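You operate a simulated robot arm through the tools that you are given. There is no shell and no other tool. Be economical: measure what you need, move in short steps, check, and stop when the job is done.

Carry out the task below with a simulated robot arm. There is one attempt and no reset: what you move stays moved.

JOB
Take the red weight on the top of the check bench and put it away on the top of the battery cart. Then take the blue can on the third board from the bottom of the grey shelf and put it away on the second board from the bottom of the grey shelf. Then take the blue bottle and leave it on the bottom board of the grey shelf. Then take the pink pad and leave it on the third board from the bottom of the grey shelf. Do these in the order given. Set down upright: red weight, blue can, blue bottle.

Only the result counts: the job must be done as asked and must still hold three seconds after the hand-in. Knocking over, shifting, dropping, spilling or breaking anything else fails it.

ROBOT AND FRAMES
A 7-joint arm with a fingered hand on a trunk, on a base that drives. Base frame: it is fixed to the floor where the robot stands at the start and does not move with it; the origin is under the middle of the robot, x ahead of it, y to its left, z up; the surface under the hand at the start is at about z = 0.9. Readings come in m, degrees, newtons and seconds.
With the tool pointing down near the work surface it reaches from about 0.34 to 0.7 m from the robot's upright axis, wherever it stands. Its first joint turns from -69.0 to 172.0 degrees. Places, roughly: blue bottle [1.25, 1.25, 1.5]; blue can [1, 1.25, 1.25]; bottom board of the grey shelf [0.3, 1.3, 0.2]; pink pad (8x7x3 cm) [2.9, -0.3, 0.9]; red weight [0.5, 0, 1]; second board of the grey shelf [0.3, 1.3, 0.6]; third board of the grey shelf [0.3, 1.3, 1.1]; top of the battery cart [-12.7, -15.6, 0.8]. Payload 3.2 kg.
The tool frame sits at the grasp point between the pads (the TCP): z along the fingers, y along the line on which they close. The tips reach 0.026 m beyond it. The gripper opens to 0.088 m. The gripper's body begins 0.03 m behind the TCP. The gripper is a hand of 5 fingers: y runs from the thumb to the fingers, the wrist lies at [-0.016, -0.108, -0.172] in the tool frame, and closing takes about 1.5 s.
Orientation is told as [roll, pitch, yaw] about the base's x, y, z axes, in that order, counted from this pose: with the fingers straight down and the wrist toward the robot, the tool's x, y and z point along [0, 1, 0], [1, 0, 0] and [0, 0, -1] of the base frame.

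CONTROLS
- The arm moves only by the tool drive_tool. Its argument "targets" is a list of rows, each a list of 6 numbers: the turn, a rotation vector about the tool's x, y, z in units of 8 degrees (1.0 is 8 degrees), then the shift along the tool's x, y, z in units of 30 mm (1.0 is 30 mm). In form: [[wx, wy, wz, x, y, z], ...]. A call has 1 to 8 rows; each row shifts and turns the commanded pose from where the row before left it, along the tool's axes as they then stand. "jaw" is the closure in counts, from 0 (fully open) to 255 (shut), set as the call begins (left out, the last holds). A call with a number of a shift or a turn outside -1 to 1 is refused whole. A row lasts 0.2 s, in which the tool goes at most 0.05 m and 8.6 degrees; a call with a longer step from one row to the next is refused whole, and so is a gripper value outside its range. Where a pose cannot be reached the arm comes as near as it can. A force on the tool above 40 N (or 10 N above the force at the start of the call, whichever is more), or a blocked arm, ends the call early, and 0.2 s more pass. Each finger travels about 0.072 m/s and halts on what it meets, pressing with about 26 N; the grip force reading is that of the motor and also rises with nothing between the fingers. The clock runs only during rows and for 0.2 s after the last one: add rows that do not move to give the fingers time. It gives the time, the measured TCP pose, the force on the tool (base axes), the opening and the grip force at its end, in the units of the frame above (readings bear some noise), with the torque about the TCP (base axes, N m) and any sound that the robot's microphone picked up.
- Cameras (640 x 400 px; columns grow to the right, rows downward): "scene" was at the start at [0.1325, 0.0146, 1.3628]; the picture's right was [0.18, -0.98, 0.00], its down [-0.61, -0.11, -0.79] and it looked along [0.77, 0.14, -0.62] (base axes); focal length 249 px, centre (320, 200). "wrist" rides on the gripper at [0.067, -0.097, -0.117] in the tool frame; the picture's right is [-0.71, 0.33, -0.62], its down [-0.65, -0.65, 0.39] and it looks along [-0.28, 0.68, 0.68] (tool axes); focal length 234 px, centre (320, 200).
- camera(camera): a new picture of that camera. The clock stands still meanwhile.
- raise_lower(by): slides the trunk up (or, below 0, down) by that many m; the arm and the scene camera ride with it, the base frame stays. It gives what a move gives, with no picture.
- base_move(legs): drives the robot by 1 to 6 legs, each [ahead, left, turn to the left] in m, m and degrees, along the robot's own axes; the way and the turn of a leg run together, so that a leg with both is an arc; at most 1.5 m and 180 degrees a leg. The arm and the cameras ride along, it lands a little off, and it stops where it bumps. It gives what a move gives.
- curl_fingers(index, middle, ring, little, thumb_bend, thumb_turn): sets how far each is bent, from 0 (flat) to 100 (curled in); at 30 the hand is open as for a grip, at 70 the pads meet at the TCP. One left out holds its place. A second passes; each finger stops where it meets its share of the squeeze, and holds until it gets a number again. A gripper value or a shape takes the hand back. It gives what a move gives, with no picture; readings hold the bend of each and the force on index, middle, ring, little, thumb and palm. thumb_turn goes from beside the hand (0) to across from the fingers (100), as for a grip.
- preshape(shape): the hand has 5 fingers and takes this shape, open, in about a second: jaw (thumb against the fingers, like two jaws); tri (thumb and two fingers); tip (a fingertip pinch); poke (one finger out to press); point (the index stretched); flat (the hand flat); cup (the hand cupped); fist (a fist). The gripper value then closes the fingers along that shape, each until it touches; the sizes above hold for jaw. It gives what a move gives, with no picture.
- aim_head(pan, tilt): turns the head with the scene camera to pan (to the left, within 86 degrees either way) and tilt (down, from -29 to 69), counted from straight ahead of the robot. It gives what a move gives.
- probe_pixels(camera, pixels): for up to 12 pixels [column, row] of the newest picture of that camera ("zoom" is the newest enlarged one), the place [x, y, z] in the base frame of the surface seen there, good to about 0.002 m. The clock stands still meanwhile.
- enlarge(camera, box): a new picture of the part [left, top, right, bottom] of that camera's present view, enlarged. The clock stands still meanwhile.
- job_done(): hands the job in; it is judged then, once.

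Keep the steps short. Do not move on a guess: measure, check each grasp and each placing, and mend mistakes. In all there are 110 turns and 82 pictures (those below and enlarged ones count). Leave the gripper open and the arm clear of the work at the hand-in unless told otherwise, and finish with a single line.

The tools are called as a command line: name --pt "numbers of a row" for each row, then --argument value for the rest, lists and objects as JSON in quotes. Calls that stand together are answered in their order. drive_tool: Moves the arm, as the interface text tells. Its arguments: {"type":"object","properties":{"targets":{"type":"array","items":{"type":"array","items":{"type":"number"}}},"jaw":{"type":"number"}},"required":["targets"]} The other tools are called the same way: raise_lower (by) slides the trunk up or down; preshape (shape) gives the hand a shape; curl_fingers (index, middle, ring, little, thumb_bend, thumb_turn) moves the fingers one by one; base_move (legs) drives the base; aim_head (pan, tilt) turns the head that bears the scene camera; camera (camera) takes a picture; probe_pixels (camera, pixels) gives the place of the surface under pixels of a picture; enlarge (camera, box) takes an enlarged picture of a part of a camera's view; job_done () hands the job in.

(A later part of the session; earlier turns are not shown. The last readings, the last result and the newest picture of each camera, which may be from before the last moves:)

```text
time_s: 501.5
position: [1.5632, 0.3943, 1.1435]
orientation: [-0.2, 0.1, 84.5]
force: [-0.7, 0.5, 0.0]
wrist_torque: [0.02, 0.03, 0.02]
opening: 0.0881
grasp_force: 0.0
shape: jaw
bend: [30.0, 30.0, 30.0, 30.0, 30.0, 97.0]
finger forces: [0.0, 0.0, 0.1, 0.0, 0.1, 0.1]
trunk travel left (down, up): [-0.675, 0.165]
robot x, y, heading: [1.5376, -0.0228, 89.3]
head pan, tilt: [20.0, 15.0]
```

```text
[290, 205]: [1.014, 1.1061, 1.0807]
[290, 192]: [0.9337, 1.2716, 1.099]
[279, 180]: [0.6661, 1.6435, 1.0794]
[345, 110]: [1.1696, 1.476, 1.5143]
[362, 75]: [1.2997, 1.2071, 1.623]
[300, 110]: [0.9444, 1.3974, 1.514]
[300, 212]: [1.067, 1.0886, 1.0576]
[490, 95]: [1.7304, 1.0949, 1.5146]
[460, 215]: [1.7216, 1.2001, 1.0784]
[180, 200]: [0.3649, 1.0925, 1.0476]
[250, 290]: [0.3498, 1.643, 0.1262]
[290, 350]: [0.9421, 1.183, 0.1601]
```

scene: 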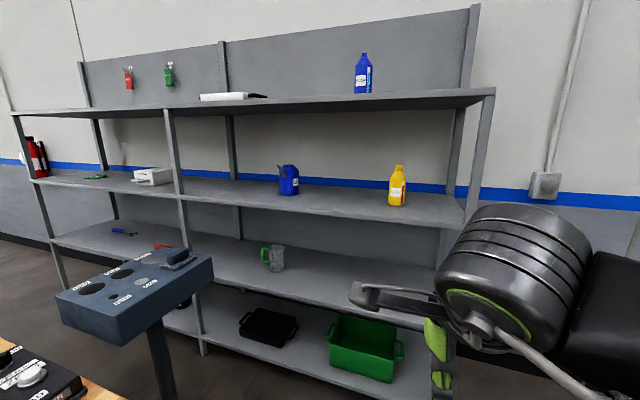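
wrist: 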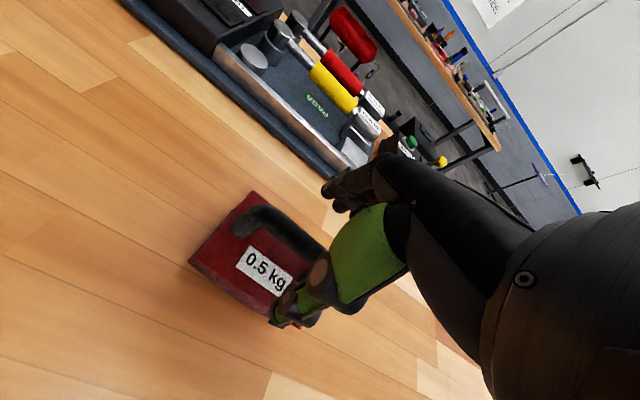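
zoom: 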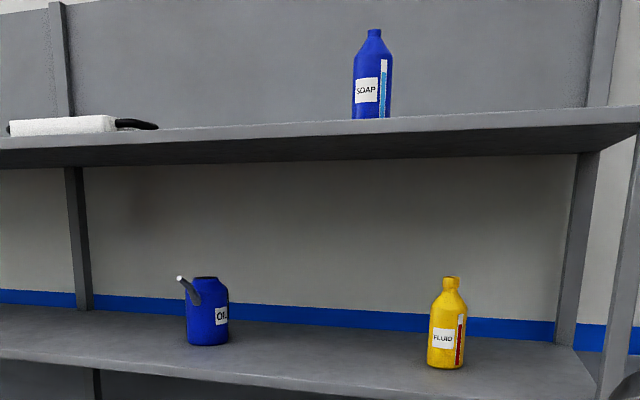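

probe_pixels --camera "zoom" --pixels '[[205, 340], [190, 320], [228, 320], [205, 300], [207, 277], [182, 279], [190, 290], [358, 100], [391, 100], [375, 32], [375, 60], [372, 115]]'

enlarge --camera "scene" --box '[260, 150, 320, 210]'

```text
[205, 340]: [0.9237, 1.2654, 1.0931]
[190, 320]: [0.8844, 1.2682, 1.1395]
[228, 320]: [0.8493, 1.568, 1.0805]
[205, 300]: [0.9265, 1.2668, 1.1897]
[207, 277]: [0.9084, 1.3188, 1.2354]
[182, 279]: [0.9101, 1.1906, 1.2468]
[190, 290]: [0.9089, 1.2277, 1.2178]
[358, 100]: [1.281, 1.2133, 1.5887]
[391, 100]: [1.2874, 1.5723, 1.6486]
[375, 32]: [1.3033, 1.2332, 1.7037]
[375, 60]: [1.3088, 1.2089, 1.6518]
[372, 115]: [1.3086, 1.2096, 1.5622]
```

```text
6.67 times, centred on (290, 180) of scene
```

zoom: 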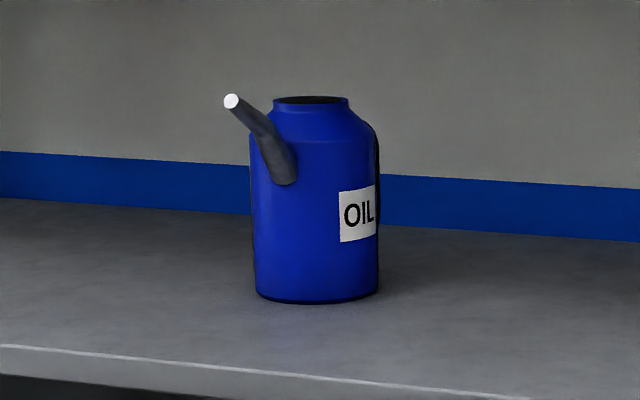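

Measure the can's edges precisely.

probe_pixels --camera "zoom" --pixels '[[256, 200], [315, 250], [372, 250], [315, 180], [376, 170], [378, 140], [315, 120], [278, 110], [347, 110], [310, 98], [285, 170], [232, 102]]'

```text
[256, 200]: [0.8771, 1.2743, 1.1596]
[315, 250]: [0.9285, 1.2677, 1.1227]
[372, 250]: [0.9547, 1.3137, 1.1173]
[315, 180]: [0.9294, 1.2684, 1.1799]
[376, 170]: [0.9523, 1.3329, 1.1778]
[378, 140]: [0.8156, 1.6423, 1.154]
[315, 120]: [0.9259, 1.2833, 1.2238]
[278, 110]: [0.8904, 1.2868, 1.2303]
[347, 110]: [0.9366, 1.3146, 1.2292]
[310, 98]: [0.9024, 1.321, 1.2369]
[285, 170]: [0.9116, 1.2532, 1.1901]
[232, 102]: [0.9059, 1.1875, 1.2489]
```

The can is about 9 cm wide with its spout toward -y; the space above is limited, so a sideways grasp is needed. In free space here, I'll extend the arm and turn the fingers forward.

drive_tool --pt "0 0 0 0 1 0" --pt "0 0 0 0 1 0" --pt "-1 0 0 0 0.8 0.5" --pt "-1 0 0 0 0.8 0.5" --pt "-1 0 0 0 0.6 0.5" --pt "-1 0 0 0 0.5 0.5" --pt "-1 0 0 0 0 0" --pt "-1 0 0 0 0 0" --jaw 0

drive_tool --pt "-1 0 0 0 0 0" --pt "-1 0 0 0 0 0" --pt "-1 0 0 0 0 0" --pt "0 0 1 0 0 0" --pt "0 0 1 0 0 0" --pt "0 0 1 0 0 0" --pt "0 0 1 0 0 0" --pt "0 0 1 0 0 0"

drive_tool --pt "0 0 1 0 0 0" --pt "0 0 1 0 0 0" --pt "0 0 1 0 0 0" --pt "0 0 1 0 0 0" --pt "0 0 1 0 0 0" --pt "0 0 1 0 0 0" --pt "0 0 0.25 0 0 0" --pt "0 0 0 0 0 0"

camera --camera "scene"

```text
time_s: 503.3
position: [1.5777, 0.5446, 1.0977]
orientation: [-0.1, -47.9, 84.6]
force: [0.2, 0.1, -0.2]
wrist_torque: [-0.03, -0.02, -0.03]
opening: 0.0878
grasp_force: 0.0
shape: jaw
bend: [30.0, 30.0, 30.0, 30.0, 30.0, 97.0]
finger forces: [0.1, 0.0, 0.0, 0.1, 0.0, 0.0]
trunk travel left (down, up): [-0.675, 0.165]
robot x, y, heading: [1.5349, -0.0201, 89.2]
head pan, tilt: [20.0, 15.0]
```

```text
time_s: 505.1
position: [1.5775, 0.5458, 1.0989]
orientation: [62.8, -46.8, 15.0]
force: [-0.4, 0.1, 0.1]
wrist_torque: [0.01, 0.01, -0.01]
opening: 0.0878
grasp_force: 0.2
shape: jaw
bend: [30.0, 30.0, 30.0, 30.0, 30.0, 97.0]
finger forces: [0.1, 0.0, 0.0, 0.1, 0.0, 0.1]
trunk travel left (down, up): [-0.675, 0.165]
robot x, y, heading: [1.5358, -0.0219, 89.3]
head pan, tilt: [20.0, 15.0]
```

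```text
time_s: 506.9
position: [1.5782, 0.5451, 1.1007]
orientation: [71.9, -0.1, -5.5]
force: [0.4, -0.3, 0.1]
wrist_torque: [-0.02, -0.02, 0.02]
opening: 0.0877
grasp_force: 0.0
shape: jaw
bend: [30.0, 30.0, 30.0, 30.0, 30.0, 97.0]
finger forces: [0.1, 0.0, 0.1, 0.0, 0.0, 0.0]
trunk travel left (down, up): [-0.675, 0.165]
robot x, y, heading: [1.5383, -0.0238, 89.4]
head pan, tilt: [20.0, 15.0]
```

```text
33 pictures are left
```

scene: 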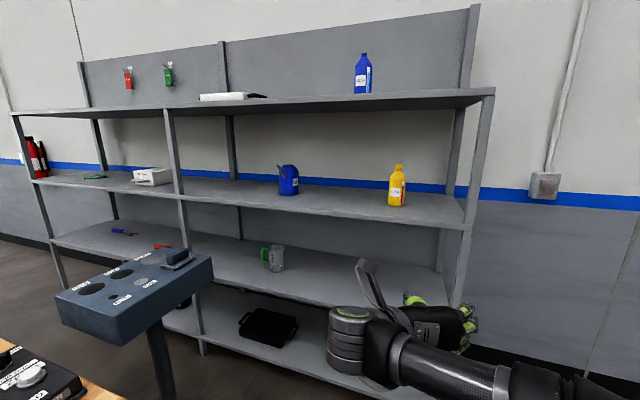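

The hand now points forward, thumb left, fingers right, tilted 18° down. Measure the forearm, the pedestal, and bench corner.

probe_pixels --camera "scene" --pixels '[[212, 275], [130, 345], [200, 255], [170, 390], [350, 320], [345, 375], [410, 370], [450, 385], [372, 280], [450, 340], [540, 395], [20, 380]]'

aim_head --pan 50 --tilt 40

camera --camera "scene"

```text
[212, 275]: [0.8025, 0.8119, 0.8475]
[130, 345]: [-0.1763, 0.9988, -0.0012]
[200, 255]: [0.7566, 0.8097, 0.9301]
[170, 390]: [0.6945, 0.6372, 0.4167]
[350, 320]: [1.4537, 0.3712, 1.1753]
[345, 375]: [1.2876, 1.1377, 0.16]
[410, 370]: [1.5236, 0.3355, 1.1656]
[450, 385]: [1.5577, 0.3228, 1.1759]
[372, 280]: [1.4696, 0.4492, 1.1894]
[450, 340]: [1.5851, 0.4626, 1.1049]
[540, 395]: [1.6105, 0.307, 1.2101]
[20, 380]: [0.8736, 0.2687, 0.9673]
```

```text
time_s: 507.8
position: [1.5781, 0.5445, 1.1003]
orientation: [71.9, -0.3, -5.6]
force: [0.1, -0.6, -0.6]
wrist_torque: [-0.01, -0.02, 0.01]
opening: 0.0877
grasp_force: 0.1
shape: jaw
bend: [30.0, 30.0, 30.0, 30.0, 30.0, 97.0]
finger forces: [0.1, 0.0, 0.0, 0.1, 0.0, 0.1]
trunk travel left (down, up): [-0.675, 0.165]
robot x, y, heading: [1.5353, -0.021, 89.3]
head pan, tilt: [50.0, 40.0]
```

```text
32 pictures are left
```

scene: 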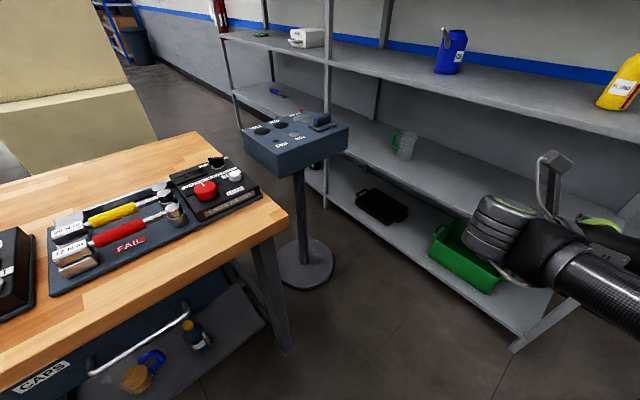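

Plan: approach the can from the right-front at heading ~112 so the palm avoids the spout. Check bench corner and yellow bottle positions first, and open the hand wider; raise trunk 4 cm.

probe_pixels --camera "scene" --pixels '[[288, 222], [288, 345], [330, 265], [310, 285], [347, 140], [620, 90], [612, 105], [460, 60]]'

curl_fingers --index 16 --middle 16 --ring 16 --little 16 --thumb_bend 16 --thumb_turn 97

raise_lower --by 0.045

```text
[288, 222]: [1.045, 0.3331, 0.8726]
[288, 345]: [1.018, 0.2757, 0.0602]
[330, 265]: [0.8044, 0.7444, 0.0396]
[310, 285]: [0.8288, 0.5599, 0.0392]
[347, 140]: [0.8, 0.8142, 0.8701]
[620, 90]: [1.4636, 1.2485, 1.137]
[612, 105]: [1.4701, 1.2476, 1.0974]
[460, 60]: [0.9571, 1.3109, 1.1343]
```

```text
time_s: 508.8
position: [1.579, 0.5471, 1.1]
orientation: [71.7, -0.2, -5.5]
force: [0.2, 1.3, -0.4]
wrist_torque: [-0.04, 0.01, 0.0]
opening: 0.1105
grasp_force: 0.1
shape: fingers
bend: [16.0, 16.0, 16.0, 16.0, 17.0, 93.0]
finger forces: [0.0, 0.0, 0.0, 0.1, 0.1, 0.0]
trunk travel left (down, up): [-0.675, 0.165]
robot x, y, heading: [1.5341, -0.0242, 89.2]
head pan, tilt: [50.0, 40.0]
```

```text
time_s: 509.7
position: [1.5787, 0.545, 1.1451]
orientation: [71.7, -0.1, -5.5]
force: [-0.6, 0.6, -0.6]
wrist_torque: [0.03, 0.01, -0.01]
opening: 0.1105
grasp_force: 0.1
shape: fingers
bend: [16.0, 16.0, 16.0, 16.0, 17.0, 93.0]
finger forces: [0.0, 0.0, 0.0, 0.0, 0.0, 0.0]
trunk travel left (down, up): [-0.72, 0.12]
robot x, y, heading: [1.536, -0.0199, 89.4]
head pan, tilt: [50.0, 40.0]
```

Drive in front of the can in steps.

base_move --legs '[[0.47, 0, 0], [0, 0, 22.6], [0.285, 0.305, 0]]'

aim_head --pan 0 --tilt 30

camera --camera "scene"

```text
time_s: 515.9
position: [0.9731, 1.1382, 1.1446]
orientation: [71.8, -0.1, 17.2]
force: [0.2, 0.0, 0.1]
wrist_torque: [0.01, 0.04, -0.01]
opening: 0.1104
grasp_force: 0.0
shape: fingers
bend: [16.0, 16.0, 16.0, 16.0, 17.0, 93.0]
finger forces: [0.0, 0.0, 0.0, 0.1, 0.0, 0.0]
trunk travel left (down, up): [-0.72, 0.12]
robot x, y, heading: [1.1518, 0.5998, 111.7]
head pan, tilt: [50.0, 40.0]
```

```text
time_s: 517.1
position: [0.9734, 1.1376, 1.1441]
orientation: [71.9, -0.3, 17.2]
force: [-0.6, 0.2, -0.5]
wrist_torque: [0.02, 0.02, 0.04]
opening: 0.1105
grasp_force: 0.0
shape: fingers
bend: [16.0, 16.0, 16.0, 16.0, 17.0, 93.0]
finger forces: [0.1, 0.1, 0.0, 0.0, 0.1, 0.0]
trunk travel left (down, up): [-0.72, 0.12]
robot x, y, heading: [1.1525, 0.5959, 112.0]
head pan, tilt: [0.0, 30.0]
```

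```text
31 pictures are left
```

scene: 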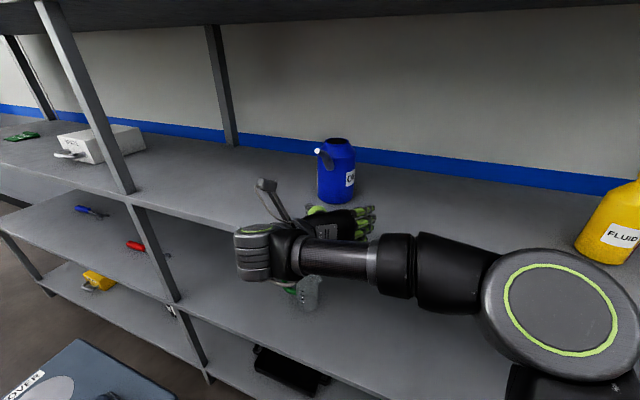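

probe_pixels --camera "scene" --pixels '[[265, 184], [318, 150], [275, 205], [320, 208], [318, 228], [370, 208], [325, 190], [350, 150], [243, 240], [440, 240], [530, 330]]'

enlarge --camera "scene" --box '[220, 120, 400, 300]'

```text
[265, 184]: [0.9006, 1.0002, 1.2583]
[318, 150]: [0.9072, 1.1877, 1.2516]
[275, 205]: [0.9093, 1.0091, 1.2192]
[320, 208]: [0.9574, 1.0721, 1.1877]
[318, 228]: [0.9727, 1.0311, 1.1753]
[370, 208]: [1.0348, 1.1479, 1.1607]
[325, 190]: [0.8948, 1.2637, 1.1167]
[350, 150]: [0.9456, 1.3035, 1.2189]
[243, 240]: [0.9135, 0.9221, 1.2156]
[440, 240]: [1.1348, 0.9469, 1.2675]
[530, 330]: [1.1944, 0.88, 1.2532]
```

```text
2.22 times, centred on (310, 210) of scene
```

zoom: 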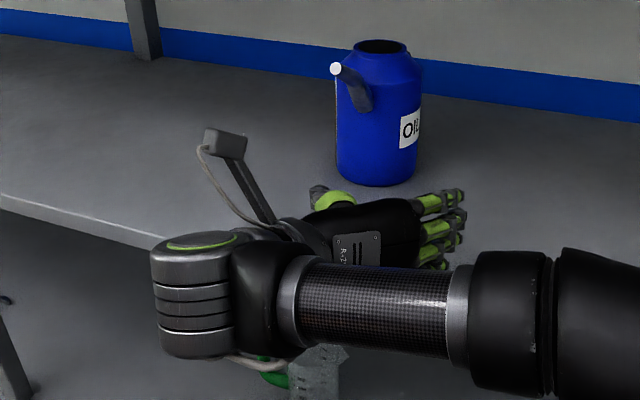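

Palm faces forward, wrist left; geometry fits under the spout. Level the hand by 8°, open wider, and advance 9 cm.

curl_fingers --index 10 --middle 10 --ring 10 --little 10 --thumb_bend 10

drive_tool --pt "-1 0 0 0 -0.4 0" --pt "0 0 0 0.1 0 0.59" --pt "0 0 0 0.1 0 0.59" --pt "0 0 0 0.1 0 0.59" --pt "0 0 0 0.1 0 0.59" --pt "0 0 0 0.1 0 0.59" --pt "0 0 0 0 0 0"

enlarge --camera "scene" --box '[220, 100, 400, 280]'

camera --camera "wrist"

```text
time_s: 518.1
position: [0.9727, 1.1371, 1.1452]
orientation: [71.9, -0.2, 17.2]
force: [-0.3, 0.3, 0.5]
wrist_torque: [-0.01, 0.0, 0.03]
opening: 0.1172
grasp_force: 0.0
shape: fingers
bend: [10.0, 10.0, 10.0, 10.0, 11.0, 93.0]
finger forces: [0.0, 0.1, 0.0, 0.0, 0.0, 0.0]
trunk travel left (down, up): [-0.72, 0.12]
robot x, y, heading: [1.1541, 0.597, 112.0]
head pan, tilt: [0.0, 30.0]
```

```text
time_s: 519.7
position: [0.9465, 1.2207, 1.1319]
orientation: [72.2, -2.7, 9.5]
force: [-0.7, -0.4, -0.4]
wrist_torque: [0.01, 0.04, 0.01]
opening: 0.1171
grasp_force: 0.1
shape: fingers
bend: [10.0, 10.0, 10.0, 10.0, 11.0, 93.0]
finger forces: [0.0, 0.0, 0.0, 0.0, 0.0, 0.0]
trunk travel left (down, up): [-0.72, 0.12]
robot x, y, heading: [1.1521, 0.5973, 112.1]
head pan, tilt: [0.0, 30.0]
```

```text
2.22 times, centred on (310, 190) of scene
```

zoom: 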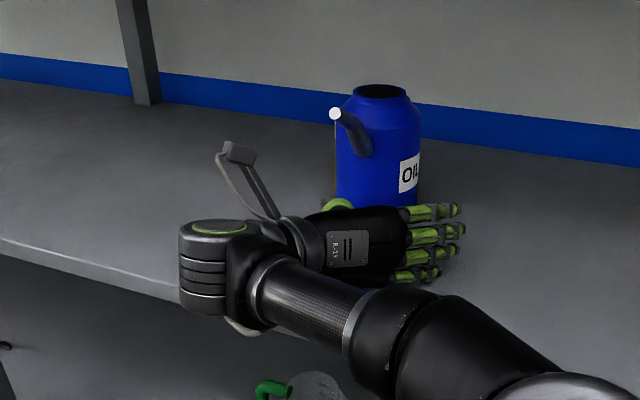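

```text
28 pictures are left
```

wrist: 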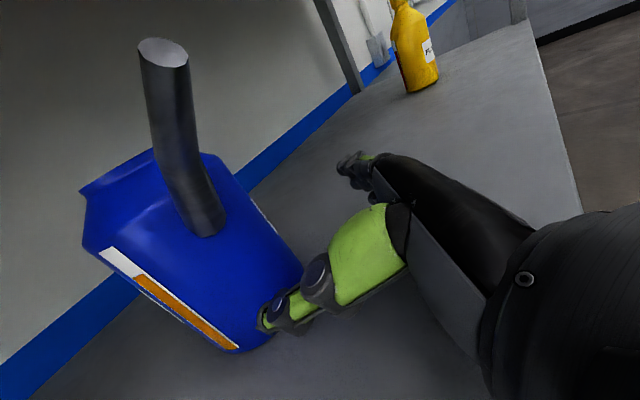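

The arm reached its limit there and the thumb is in front of the can, not beside it. Retract and use the base for the advance instead.

drive_tool --pt "0 0 0 -0.1 0 -0.7" --pt "0 0 0 -0.1 0 -0.7" --pt "0 0 0 -0.1 0 -0.7" --pt "0 0 0 -0.1 0 -0.7" --pt "0 0 0 -0.1 0 -0.7" --pt "0 0 0 0 0 0" --pt "0 0 0 0 0 0"

```text
time_s: 521.3
position: [0.9652, 1.1184, 1.1511]
orientation: [72.2, -2.5, 9.7]
force: [-0.5, 0.5, -0.1]
wrist_torque: [0.02, 0.0, -0.03]
opening: 0.1169
grasp_force: 0.0
shape: fingers
bend: [10.0, 10.0, 10.0, 10.0, 11.0, 93.0]
finger forces: [0.0, 0.0, 0.0, 0.0, 0.0, 0.0]
trunk travel left (down, up): [-0.72, 0.12]
robot x, y, heading: [1.1505, 0.598, 112.0]
head pan, tilt: [0.0, 30.0]
```

I see: rotation about tool x is yaw here (tool x points up). Fix: yaw back +8°, and raise the finger direction with wy; then move the base 8 cm in.

drive_tool --pt "1 0 0 0 0 0" --pt "0 1 0 0 0 0" --pt "0 0 0 0 0 0"

base_move --legs '[[0.08, 0, 0]]'

```text
time_s: 522.1
position: [0.9642, 1.1176, 1.1502]
orientation: [79.9, -0.1, 17.3]
force: [0.3, -0.8, -0.7]
wrist_torque: [0.0, 0.02, -0.02]
opening: 0.117
grasp_force: 0.1
shape: fingers
bend: [10.0, 10.0, 10.0, 10.0, 11.0, 93.0]
finger forces: [0.1, 0.0, 0.0, 0.0, 0.0, 0.1]
trunk travel left (down, up): [-0.72, 0.12]
robot x, y, heading: [1.1548, 0.6006, 111.9]
head pan, tilt: [0.0, 30.0]
```

```text
time_s: 523.1
position: [0.935, 1.191, 1.1506]
orientation: [79.8, -0.1, 17.3]
force: [0.3, 0.3, 0.4]
wrist_torque: [-0.01, -0.01, 0.01]
opening: 0.1171
grasp_force: 0.0
shape: fingers
bend: [10.0, 10.0, 10.0, 10.0, 11.0, 93.0]
finger forces: [0.0, 0.1, 0.1, 0.0, 0.0, 0.0]
trunk travel left (down, up): [-0.72, 0.12]
robot x, y, heading: [1.122, 0.6707, 112.0]
head pan, tilt: [0.0, 30.0]
```

drive_tool --pt "0 0 0 0.03 0.1 0.66" --pt "0 0 0 0.03 0.1 0.66" --pt "0 0 0 0.03 0.1 0.66" --pt "0 0 0 0 0 0"

enlarge --camera "scene" --box '[220, 100, 400, 280]'

camera --camera "wrist"

```text
time_s: 524.1
position: [0.9245, 1.2501, 1.1427]
orientation: [79.8, -0.2, 17.3]
force: [0.1, 1.3, 0.5]
wrist_torque: [-0.04, -0.02, 0.06]
opening: 0.1172
grasp_force: 0.0
shape: fingers
bend: [10.0, 10.0, 10.0, 10.0, 11.0, 93.0]
finger forces: [0.0, 0.0, 0.0, 0.1, 0.1, 0.0]
trunk travel left (down, up): [-0.72, 0.12]
robot x, y, heading: [1.1244, 0.6721, 112.0]
head pan, tilt: [0.0, 30.0]
```

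```text
2.22 times, centred on (310, 190) of scene
```

zoom: 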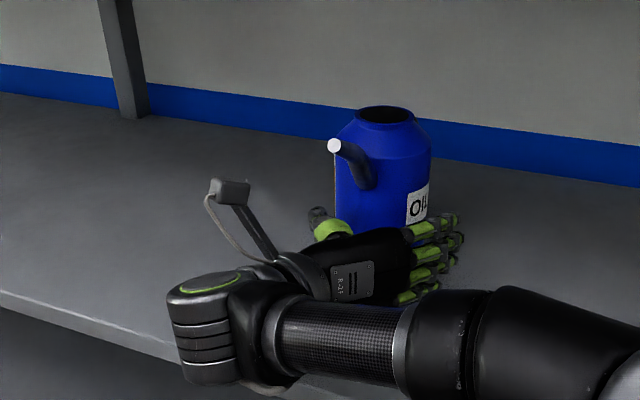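

```text
26 pictures are left
```

wrist: 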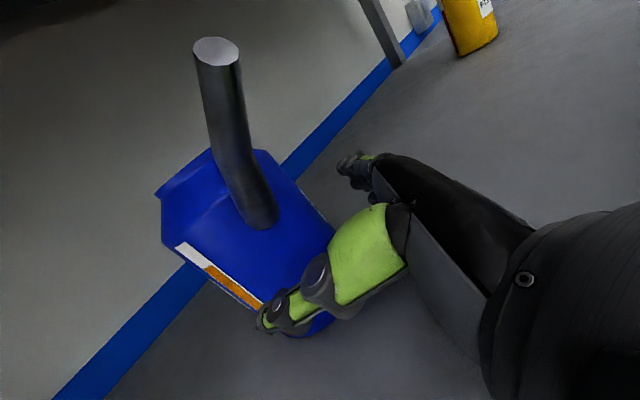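

Thumb now left of the can, fingers right. Advance the last ~4 cm slowly.

drive_tool --pt "0 0 0 0.05 0 0.3" --pt "0 0 0 0.05 0 0.3" --pt "0 0 0 0.05 0 0.3" --pt "0 0 0 0.05 0 0.3" --pt "0 0 0 0 0 0"

camera --camera "wrist"

```text
time_s: 525.3
position: [0.9153, 1.2846, 1.1425]
orientation: [79.9, -0.2, 17.3]
force: [0.0, -0.6, -0.4]
wrist_torque: [0.01, 0.01, 0.01]
opening: 0.1169
grasp_force: 0.1
shape: fingers
bend: [10.0, 10.0, 10.0, 10.0, 11.0, 93.0]
finger forces: [0.0, 0.1, 0.1, 0.0, 0.0, 0.0]
trunk travel left (down, up): [-0.72, 0.12]
robot x, y, heading: [1.1228, 0.6697, 112.1]
head pan, tilt: [0.0, 30.0]
```

```text
25 pictures are left
```

wrist: 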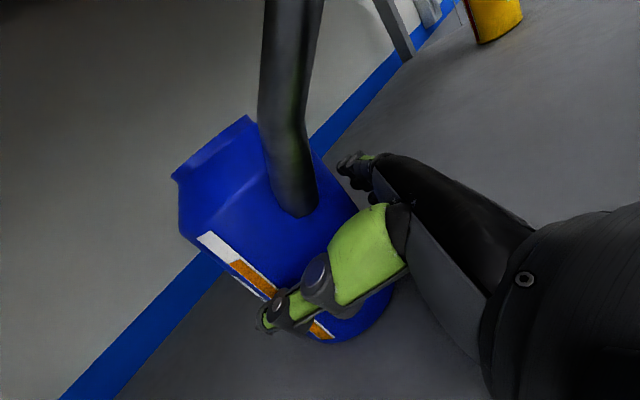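

drive_tool --pt "0 0 0 0.03 0 0.2" --pt "0 0 0 0.03 0 0.2" --pt "0 0 0 0 0 0"

drive_tool --pt "0 0 0 0 0 0" --pt "0 0 0 0 0 0" --pt "0 0 0 0 0 0" --pt "0 0 0 0 0 0" --pt "0 0 0 0 0 0" --pt "0 0 0 0 0 0" --pt "0 0 0 0 0 0" --pt "0 0 0 0 0 0" --jaw 255

enlarge --camera "scene" --box '[220, 100, 400, 280]'

```text
time_s: 526.1
position: [0.9121, 1.2963, 1.1413]
orientation: [79.9, -0.2, 17.3]
force: [0.4, 0.2, -0.6]
wrist_torque: [0.02, -0.01, 0.02]
opening: 0.1172
grasp_force: 0.0
shape: fingers
bend: [10.0, 10.0, 10.0, 10.0, 11.0, 93.0]
finger forces: [0.1, 0.1, 0.0, 0.0, 0.0, 0.0]
trunk travel left (down, up): [-0.72, 0.12]
robot x, y, heading: [1.1218, 0.6727, 112.2]
head pan, tilt: [0.0, 30.0]
```

```text
time_s: 527.9
position: [0.9116, 1.297, 1.142]
orientation: [79.9, -0.1, 17.3]
force: [0.9, 0.7, 1.7]
wrist_torque: [0.06, -0.07, 0.0]
opening: 0.086
grasp_force: 25.9
shape: jaw
bend: [26.0, 30.0, 27.0, 34.0, 14.0, 96.0]
finger forces: [22.1, 6.8, 6.0, 0.1, 32.1, 0.1]
trunk travel left (down, up): [-0.72, 0.12]
robot x, y, heading: [1.1202, 0.6699, 112.1]
head pan, tilt: [0.0, 30.0]
```

```text
2.22 times, centred on (310, 190) of scene
```

zoom: 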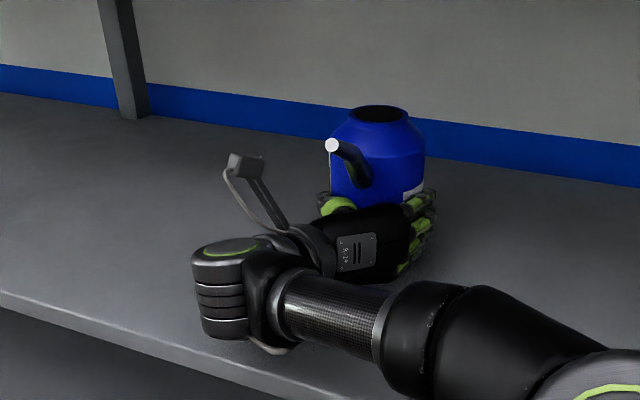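

Firm grip on the can. Lift 5 cm with the trunk and check.

raise_lower --by 0.05

camera --camera "scene"

```text
time_s: 528.8
position: [0.9114, 1.2976, 1.191]
orientation: [79.8, -0.1, 17.4]
force: [0.2, -0.5, -3.0]
wrist_torque: [-0.04, -0.01, 0.01]
opening: 0.0858
grasp_force: 26.5
shape: jaw
bend: [26.0, 30.0, 27.0, 34.0, 14.0, 97.0]
finger forces: [21.8, 6.8, 6.5, 0.2, 33.4, 0.1]
trunk travel left (down, up): [-0.77, 0.07]
robot x, y, heading: [1.1231, 0.6734, 111.9]
head pan, tilt: [0.0, 30.0]
```

```text
23 pictures are left
```

scene: 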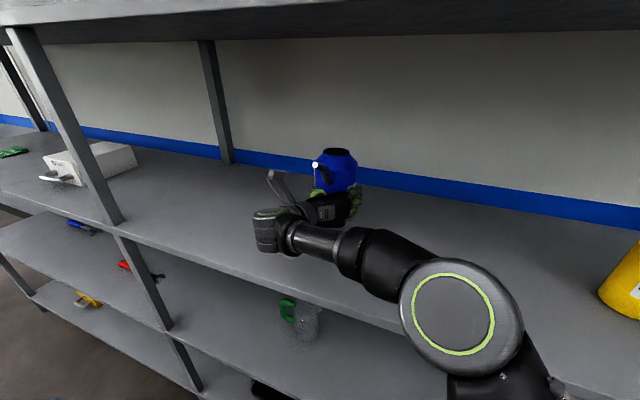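

The can is held. Measure the second board and mug, then back out diagonally.

probe_pixels --camera "scene" --pixels '[[200, 290], [240, 320], [350, 340], [300, 320], [288, 308], [310, 345], [400, 375], [620, 285], [170, 330], [115, 220]]'

base_move --legs '[[-0.418, -0.154, 0]]'

raise_lower --by -0.42

camera --camera "scene"

```text
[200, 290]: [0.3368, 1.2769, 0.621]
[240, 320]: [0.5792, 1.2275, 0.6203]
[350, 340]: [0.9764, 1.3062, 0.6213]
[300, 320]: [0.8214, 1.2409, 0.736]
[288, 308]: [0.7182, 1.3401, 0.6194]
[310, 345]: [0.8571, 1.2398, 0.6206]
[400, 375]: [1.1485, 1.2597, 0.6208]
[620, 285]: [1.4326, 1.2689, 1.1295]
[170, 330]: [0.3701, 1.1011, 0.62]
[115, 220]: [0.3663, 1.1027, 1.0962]
```

```text
time_s: 531.5
position: [1.211, 0.964, 1.1916]
orientation: [79.8, -0.2, 17.4]
force: [-0.2, -0.7, -1.7]
wrist_torque: [-0.08, -0.03, -0.02]
opening: 0.0861
grasp_force: 26.3
shape: jaw
bend: [26.0, 30.0, 27.0, 34.0, 14.0, 97.0]
finger forces: [21.9, 6.9, 6.4, 0.2, 33.4, 0.0]
trunk travel left (down, up): [-0.77, 0.07]
robot x, y, heading: [1.4233, 0.3383, 112.3]
head pan, tilt: [0.0, 30.0]
```

```text
refused: -0.42 is not a number from -0.4 to 0.4
```

```text
22 pictures are left
```

scene: 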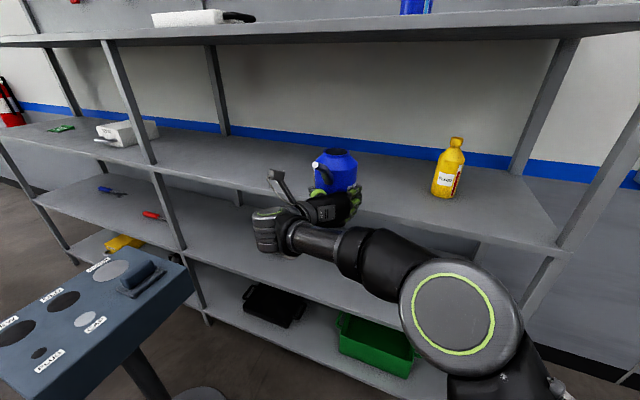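

Second board is at z=0.62, mug at x≈0.84; free at x≈1.3. Lower the trunk and enter at z≈0.705.

raise_lower --by -0.4

raise_lower --by -0.083

base_move --legs '[[0.137, -0.105, 0], [0.137, -0.105, 0]]'

camera --camera "scene"

```text
time_s: 535.4
position: [1.2111, 0.9629, 0.791]
orientation: [79.8, -0.2, 17.5]
force: [-1.3, -0.1, -1.7]
wrist_torque: [-0.06, -0.03, 0.0]
opening: 0.0861
grasp_force: 25.8
shape: jaw
bend: [27.0, 31.0, 28.0, 34.0, 15.0, 97.0]
finger forces: [21.2, 5.8, 6.1, 0.0, 32.6, 0.1]
trunk travel left (down, up): [-0.37, 0.47]
robot x, y, heading: [1.4219, 0.3362, 112.0]
head pan, tilt: [0.0, 30.0]
```

```text
time_s: 536.6
position: [1.2096, 0.9645, 0.7086]
orientation: [79.8, -0.2, 17.6]
force: [-0.1, -0.1, -2.4]
wrist_torque: [-0.03, -0.03, 0.03]
opening: 0.086
grasp_force: 26.1
shape: jaw
bend: [27.0, 31.0, 28.0, 34.0, 15.0, 97.0]
finger forces: [21.3, 5.7, 6.1, 0.0, 32.5, 0.0]
trunk travel left (down, up): [-0.287, 0.553]
robot x, y, heading: [1.4256, 0.3374, 112.2]
head pan, tilt: [0.0, 30.0]
```

```text
time_s: 539.1
position: [1.2994, 1.2977, 0.7081]
orientation: [79.9, -0.2, 17.7]
force: [0.2, 0.4, -1.6]
wrist_torque: [-0.03, -0.03, -0.01]
opening: 0.086
grasp_force: 26.0
shape: jaw
bend: [27.0, 31.0, 28.0, 34.0, 15.0, 97.0]
finger forces: [21.1, 5.8, 6.0, 0.0, 32.4, 0.1]
trunk travel left (down, up): [-0.287, 0.553]
robot x, y, heading: [1.517, 0.6714, 112.3]
head pan, tilt: [0.0, 30.0]
```

```text
21 pictures are left
```

scene: 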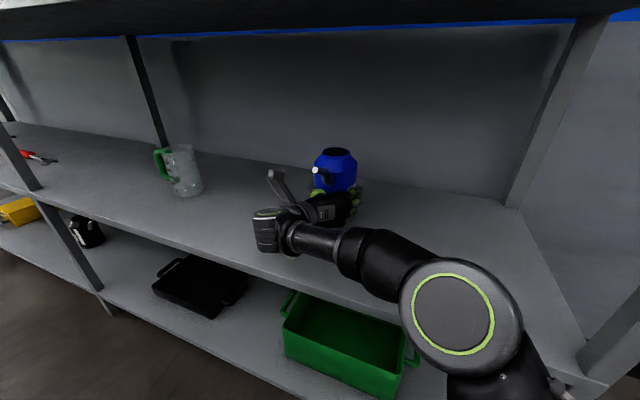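

Inside, with the can over a free spot. Lower slowly.

drive_tool --pt "0 0 0 -0.25 0 0.043" --pt "0 0 0 -0.25 0 0.043" --pt "0 0 0 -0.2 0 0.035" --pt "0 0 0 -0.1 0 0.017" --pt "0 0 0 0 0 0"

drive_tool --pt "0 0 0 -0.07 0 0.012" --pt "0 0 0 -0.07 0 0.012" --pt "0 0 0 0 0 0"

```text
time_s: 540.3
position: [1.2979, 1.2974, 0.6839]
orientation: [79.9, -0.2, 17.7]
force: [-0.4, 0.8, 0.0]
wrist_torque: [-0.06, -0.01, -0.04]
opening: 0.086
grasp_force: 26.3
shape: jaw
bend: [27.0, 31.0, 28.0, 34.0, 15.0, 97.0]
finger forces: [21.1, 5.7, 6.2, 0.0, 32.0, 0.0]
trunk travel left (down, up): [-0.287, 0.553]
robot x, y, heading: [1.5144, 0.673, 112.2]
head pan, tilt: [0.0, 30.0]
```

```text
time_s: 541.1
position: [1.2996, 1.2974, 0.682]
orientation: [80.2, -0.1, 17.6]
force: [-1.3, 3.6, 10.2]
wrist_torque: [-0.14, -0.14, 0.01]
opening: 0.0859
grasp_force: 26.4
shape: jaw
bend: [27.0, 31.0, 28.0, 34.0, 15.0, 95.0]
finger forces: [19.5, 5.6, 5.6, 0.1, 30.3, 0.0]
trunk travel left (down, up): [-0.287, 0.553]
robot x, y, heading: [1.5091, 0.6727, 112.4]
head pan, tilt: [0.0, 30.0]
```

Contact at z=0.682 as expected. Open the hand wide.

curl_fingers --index 8 --middle 8 --ring 8 --little 8 --thumb_bend 5

drive_tool --pt "0 0 0 -0.03 0 -0.2" --pt "0 0 0 -0.05 0 -0.3" --pt "0 0 0 -0.08 0 -0.5" --pt "0 0 0 -0.1 0 -0.6" --pt "0 0 0 -0.1 0 -0.7" --pt "0 0 0 -0.1 0 -0.7" --pt "0 0 0 0 0 0"

camera --camera "scene"

```text
time_s: 542.1
position: [1.2984, 1.2969, 0.6804]
orientation: [79.8, -0.2, 17.7]
force: [0.1, -0.8, -0.3]
wrist_torque: [0.01, 0.01, 0.0]
opening: 0.1187
grasp_force: 0.5
shape: fingers
bend: [8.0, 8.0, 8.0, 8.0, 5.0, 100.0]
finger forces: [0.1, 0.0, 0.0, 0.0, 0.5, 0.1]
trunk travel left (down, up): [-0.287, 0.553]
robot x, y, heading: [1.5165, 0.6715, 112.3]
head pan, tilt: [0.0, 30.0]
```

```text
time_s: 543.7
position: [1.3259, 1.2103, 0.6815]
orientation: [80.0, -0.1, 17.6]
force: [-1.1, 0.1, -0.4]
wrist_torque: [0.02, -0.01, -0.01]
opening: 0.1188
grasp_force: 0.1
shape: fingers
bend: [8.0, 8.0, 8.0, 8.0, 5.0, 100.0]
finger forces: [0.0, 0.1, 0.0, 0.0, 0.0, 0.0]
trunk travel left (down, up): [-0.287, 0.553]
robot x, y, heading: [1.5137, 0.6767, 112.1]
head pan, tilt: [0.0, 30.0]
```

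```text
20 pictures are left
```

scene: 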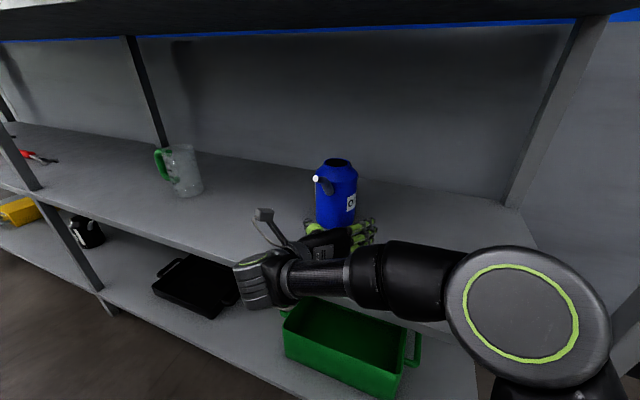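

The can stands upright on the second board. Back out and raise the trunk fully for the bottle.

base_move --legs '[[-0.3, 0, 0]]'

raise_lower --by 0.4

raise_lower --by 0.15

drive_tool --pt "0 0 0 1 0 -0.17" --pt "0 0 0 1 0 -0.17" --pt "0 0 0 1 0 -0.17" --pt "0 0 0 1 0 -0.17" --pt "0 0 0 1 0 -0.17" --pt "0 0 0 1 0 -0.17" --pt "0 0 0 1 0 -0.17" --pt "0 0 0 1 0 -0.17"

drive_tool --pt "0 0 0 1 0 -0.17" --pt "0 0 0 1 0 -0.17" --pt "0 0 0 1 0 -0.17" --pt "0 0 0 1 0 -0.17" --pt "0 0 0 0 0 0"

aim_head --pan 0 --tilt 10

camera --camera "scene"

```text
time_s: 545.8
position: [1.441, 0.9331, 0.6822]
orientation: [79.8, -0.3, 17.7]
force: [-0.4, 0.2, 0.1]
wrist_torque: [0.0, -0.02, 0.01]
opening: 0.1186
grasp_force: 0.0
shape: fingers
bend: [8.0, 8.0, 8.0, 8.0, 5.0, 100.0]
finger forces: [0.1, 0.0, 0.0, 0.0, 0.1, 0.0]
trunk travel left (down, up): [-0.287, 0.553]
robot x, y, heading: [1.6278, 0.3966, 112.4]
head pan, tilt: [0.0, 30.0]
```

```text
time_s: 549.6
position: [1.4402, 0.9348, 1.0825]
orientation: [79.7, -0.3, 17.7]
force: [-0.8, -0.2, -0.4]
wrist_torque: [-0.02, 0.0, -0.03]
opening: 0.119
grasp_force: 0.1
shape: fingers
bend: [8.0, 8.0, 8.0, 8.0, 5.0, 100.0]
finger forces: [0.1, 0.0, 0.1, 0.1, 0.1, 0.0]
trunk travel left (down, up): [-0.687, 0.153]
robot x, y, heading: [1.6271, 0.3991, 112.5]
head pan, tilt: [0.0, 30.0]
```

```text
time_s: 551.4
position: [1.4402, 0.9336, 1.232]
orientation: [79.7, -0.2, 17.7]
force: [-0.7, 0.8, 0.6]
wrist_torque: [0.01, 0.01, 0.0]
opening: 0.1189
grasp_force: 0.0
shape: fingers
bend: [8.0, 8.0, 8.0, 8.0, 5.0, 100.0]
finger forces: [0.0, 0.0, 0.0, 0.0, 0.0, 0.0]
trunk travel left (down, up): [-0.837, 0.003]
robot x, y, heading: [1.6269, 0.3966, 112.6]
head pan, tilt: [0.0, 30.0]
```

```text
time_s: 553.2
position: [1.4399, 0.9335, 1.4759]
orientation: [79.8, -0.2, 17.8]
force: [0.3, 0.3, -0.1]
wrist_torque: [-0.01, 0.0, -0.01]
opening: 0.1186
grasp_force: 0.1
shape: fingers
bend: [8.0, 8.0, 8.0, 8.0, 5.0, 100.0]
finger forces: [0.0, 0.1, 0.0, 0.1, 0.0, 0.0]
trunk travel left (down, up): [-0.837, 0.003]
robot x, y, heading: [1.6286, 0.396, 112.6]
head pan, tilt: [0.0, 30.0]
```

```text
time_s: 554.6
position: [1.5044, 0.948, 1.59]
orientation: [79.7, 3.8, 14.7]
force: [-0.1, -0.1, 0.1]
wrist_torque: [-0.02, -0.02, 0.02]
opening: 0.119
grasp_force: 0.0
shape: fingers
bend: [8.0, 8.0, 8.0, 8.0, 5.0, 100.0]
finger forces: [0.1, 0.0, 0.0, 0.1, 0.0, 0.0]
out of reach, approached as far as the arm can: row 3, 4
trunk travel left (down, up): [-0.837, 0.003]
robot x, y, heading: [1.6279, 0.3949, 112.3]
head pan, tilt: [0.0, 30.0]
stopped in row 5: the arm was blocked; the commanded pose is now the measured one
```

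```text
time_s: 555.4
position: [1.5033, 0.9493, 1.5894]
orientation: [79.6, 3.7, 14.7]
force: [0.5, -0.1, -0.3]
wrist_torque: [0.01, 0.03, -0.04]
opening: 0.119
grasp_force: 0.1
shape: fingers
bend: [8.0, 8.0, 8.0, 8.0, 5.0, 100.0]
finger forces: [0.0, 0.0, 0.1, 0.0, 0.0, 0.0]
trunk travel left (down, up): [-0.837, 0.003]
robot x, y, heading: [1.6255, 0.3976, 112.8]
head pan, tilt: [0.0, 10.0]
```

```text
19 pictures are left
```

scene: 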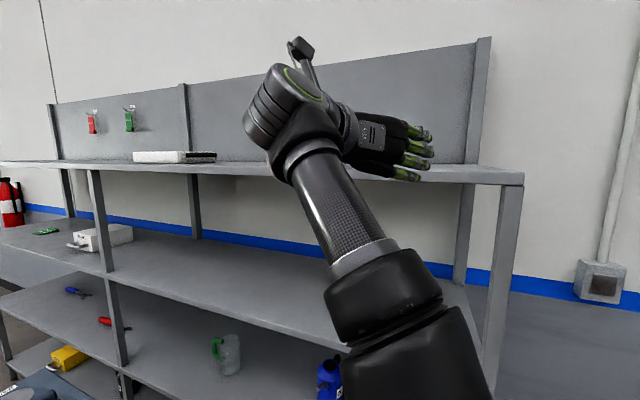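

At z≈1.59 (height limit). Check the forearm against the board edge, and locate the bottle exactly.

probe_pixels --camera "scene" --pixels '[[265, 115], [310, 150], [330, 200], [360, 270], [390, 300], [300, 45], [400, 165], [410, 175], [430, 150], [420, 135], [500, 178], [250, 170]]'

camera --camera "wrist"

```text
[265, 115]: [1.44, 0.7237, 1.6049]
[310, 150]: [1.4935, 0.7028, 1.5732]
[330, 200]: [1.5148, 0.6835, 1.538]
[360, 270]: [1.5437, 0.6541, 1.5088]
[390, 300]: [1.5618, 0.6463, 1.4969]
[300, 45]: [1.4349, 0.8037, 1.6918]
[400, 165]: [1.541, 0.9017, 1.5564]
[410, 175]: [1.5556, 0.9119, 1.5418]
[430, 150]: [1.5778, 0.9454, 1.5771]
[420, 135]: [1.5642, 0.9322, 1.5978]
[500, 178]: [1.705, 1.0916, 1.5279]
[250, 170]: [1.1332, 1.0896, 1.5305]
```

```text
18 pictures are left
```

wrist: 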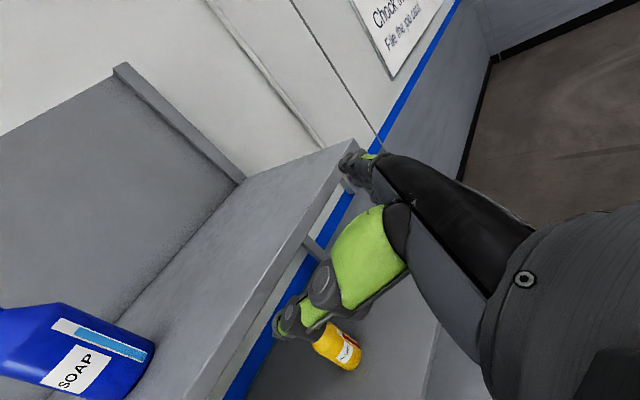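

The top board's surface is near z=1.54, so I need a few cm more height: level the hand (wy +10°), which lowers the wrist, then rise.

drive_tool --pt "0 1 0 0 0 0" --pt "0 0.25 0 0.2 0 0" --pt "0 0 0 0.3 0 0" --pt "0 0 0 0.3 0 0" --pt "0 0 0 0 0 0"

enlarge --camera "scene" --box '[230, 20, 530, 220]'

```text
time_s: 556.6
position: [1.5216, 0.962, 1.6136]
orientation: [89.0, 4.9, 13.3]
force: [0.4, -1.0, -0.6]
wrist_torque: [-0.01, 0.0, -0.02]
opening: 0.1188
grasp_force: 0.0
shape: fingers
bend: [8.0, 8.0, 8.0, 8.0, 5.0, 100.0]
finger forces: [0.1, 0.0, 0.0, 0.1, 0.0, 0.0]
out of reach, approached as far as the arm can: row 1, 3, 4
trunk travel left (down, up): [-0.837, 0.003]
robot x, y, heading: [1.6283, 0.3966, 112.2]
head pan, tilt: [0.0, 10.0]
```

```text
2.00 times, centred on (380, 120) of scene
```

zoom: 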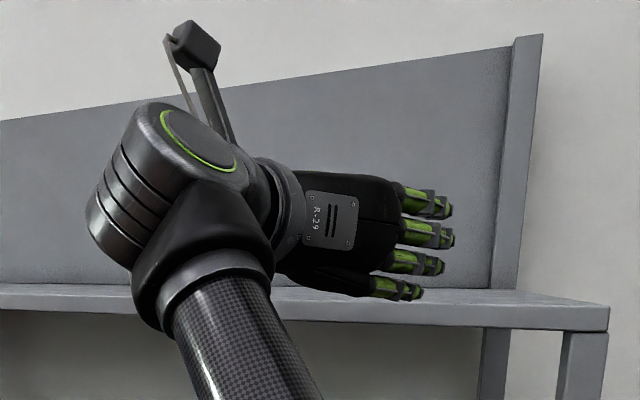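

Now z=1.614 and level. Move the base to the pre-grasp point in front of the bottle.

base_move --legs '[[0.226, 0.1175, 0]]'

camera --camera "wrist"

camera --camera "scene"

```text
time_s: 558.4
position: [1.3259, 1.1252, 1.6159]
orientation: [89.3, 5.2, 13.7]
force: [-0.1, 0.1, 0.2]
wrist_torque: [0.0, 0.01, 0.01]
opening: 0.119
grasp_force: 0.0
shape: fingers
bend: [8.0, 8.0, 8.0, 8.0, 5.0, 100.0]
finger forces: [0.1, 0.0, 0.1, 0.0, 0.1, 0.0]
trunk travel left (down, up): [-0.837, 0.003]
robot x, y, heading: [1.43, 0.5606, 112.5]
head pan, tilt: [0.0, 10.0]
```

```text
16 pictures are left
```

wrist: 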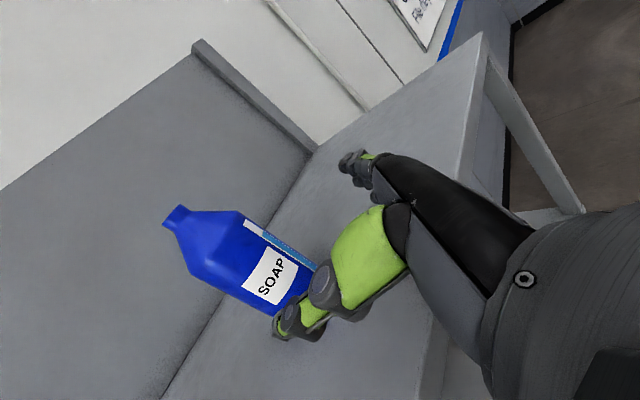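

```text
15 pictures are left
```

scene: 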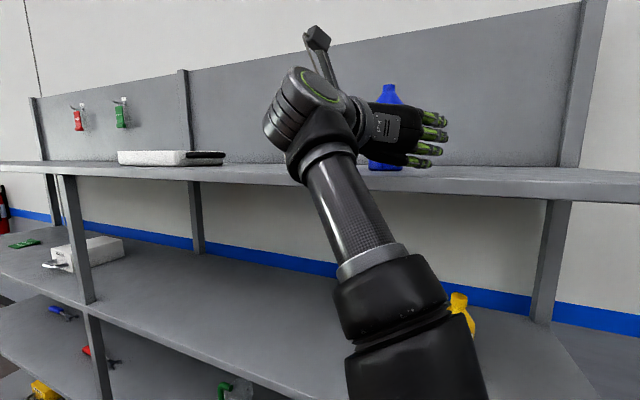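

Use the wrist picture to measure bottle axis and board height.

probe_pixels --camera "wrist" --pixels '[[262, 262], [255, 290], [285, 255], [215, 275], [235, 240], [230, 340], [300, 200], [172, 220], [220, 225], [200, 255], [310, 272], [270, 312]]'

```text
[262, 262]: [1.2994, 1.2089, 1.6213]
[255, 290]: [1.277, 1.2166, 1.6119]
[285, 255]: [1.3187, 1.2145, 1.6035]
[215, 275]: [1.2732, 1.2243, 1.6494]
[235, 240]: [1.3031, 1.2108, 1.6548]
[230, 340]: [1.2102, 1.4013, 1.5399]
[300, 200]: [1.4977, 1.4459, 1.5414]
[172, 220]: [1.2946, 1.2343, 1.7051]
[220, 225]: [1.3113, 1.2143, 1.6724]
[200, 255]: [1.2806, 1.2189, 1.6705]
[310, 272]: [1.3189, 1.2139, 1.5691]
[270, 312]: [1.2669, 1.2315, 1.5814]
```

Board top 1.540; bottle axis (1.2985,1.244), radius 0.035. Check wrist-block underside, then advance with the base in two legs.

probe_pixels --camera "scene" --pixels '[[275, 140], [295, 175], [330, 165], [350, 150], [355, 130], [365, 160], [312, 180], [400, 150]]'

base_move --legs '[[0.065, -0.011, 0]]'

camera --camera "wrist"

```text
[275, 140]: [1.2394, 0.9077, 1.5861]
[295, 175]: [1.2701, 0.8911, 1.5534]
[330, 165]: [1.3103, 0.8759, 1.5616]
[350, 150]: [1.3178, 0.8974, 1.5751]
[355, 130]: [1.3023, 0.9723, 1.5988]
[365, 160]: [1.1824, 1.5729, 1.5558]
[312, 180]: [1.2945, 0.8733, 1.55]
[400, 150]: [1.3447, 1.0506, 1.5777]
```

```text
time_s: 559.4
position: [1.3145, 1.1879, 1.6179]
orientation: [89.4, 5.4, 13.3]
force: [0.4, -0.2, 0.0]
wrist_torque: [-0.03, -0.01, 0.01]
opening: 0.1188
grasp_force: 0.0
shape: fingers
bend: [8.0, 8.0, 8.0, 8.0, 5.0, 100.0]
finger forces: [0.1, 0.0, 0.1, 0.0, 0.0, 0.0]
trunk travel left (down, up): [-0.837, 0.003]
robot x, y, heading: [1.4197, 0.6253, 112.6]
head pan, tilt: [0.0, 10.0]
```

```text
14 pictures are left
```

wrist: 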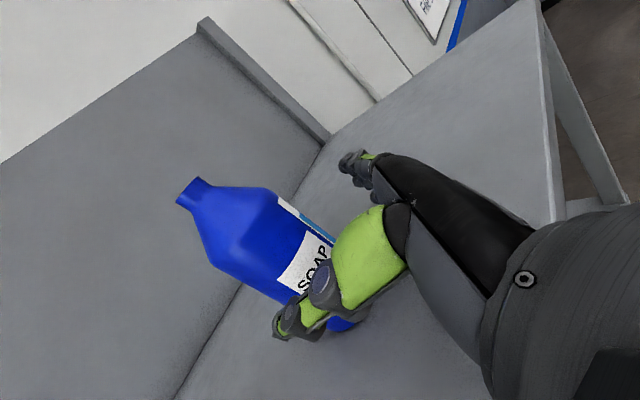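

base_move --legs '[[0.044, -0.004, 0]]'

drive_tool --pt "0 0 0 0 0 0" --pt "0 0 0 0 0 0" --pt "0 0 0 0 0 0" --pt "0 0 0 0 0 0" --pt "0 0 0 0 0 0" --pt "0 0 0 0 0 0" --pt "0 0 0 0 0 0" --pt "0 0 0 0 0 0" --jaw 255

camera --camera "wrist"

```text
time_s: 560.3
position: [1.3026, 1.2286, 1.6183]
orientation: [89.5, 5.5, 13.3]
force: [0.8, -0.6, 1.1]
wrist_torque: [0.02, -0.01, 0.02]
opening: 0.1187
grasp_force: 0.2
shape: fingers
bend: [8.0, 8.0, 8.0, 8.0, 5.0, 100.0]
finger forces: [0.0, 0.0, 0.0, 0.1, 0.0, 0.0]
trunk travel left (down, up): [-0.837, 0.003]
robot x, y, heading: [1.4046, 0.6657, 112.7]
head pan, tilt: [0.0, 10.0]
```

```text
time_s: 562.1
position: [1.302, 1.2337, 1.6169]
orientation: [89.4, 5.5, 13.2]
force: [-0.4, 1.3, -0.8]
wrist_torque: [0.02, -0.02, -0.01]
opening: 0.0672
grasp_force: 26.7
shape: jaw
bend: [39.0, 36.0, 71.0, 38.0, 9.0, 98.0]
finger forces: [14.7, 6.2, 3.2, 1.6, 25.4, 0.0]
trunk travel left (down, up): [-0.837, 0.003]
robot x, y, heading: [1.4038, 0.6708, 112.5]
head pan, tilt: [0.0, 10.0]
```

```text
13 pictures are left
```

wrist: 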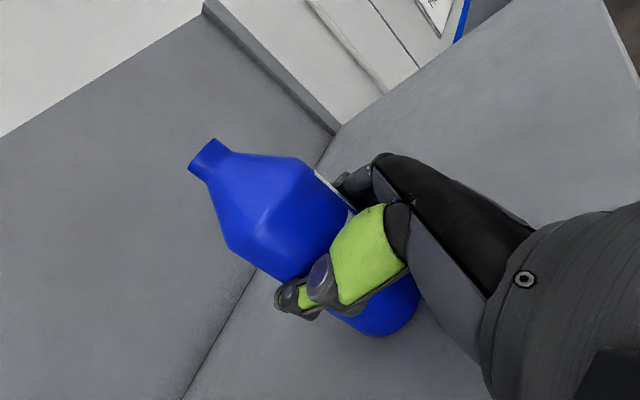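

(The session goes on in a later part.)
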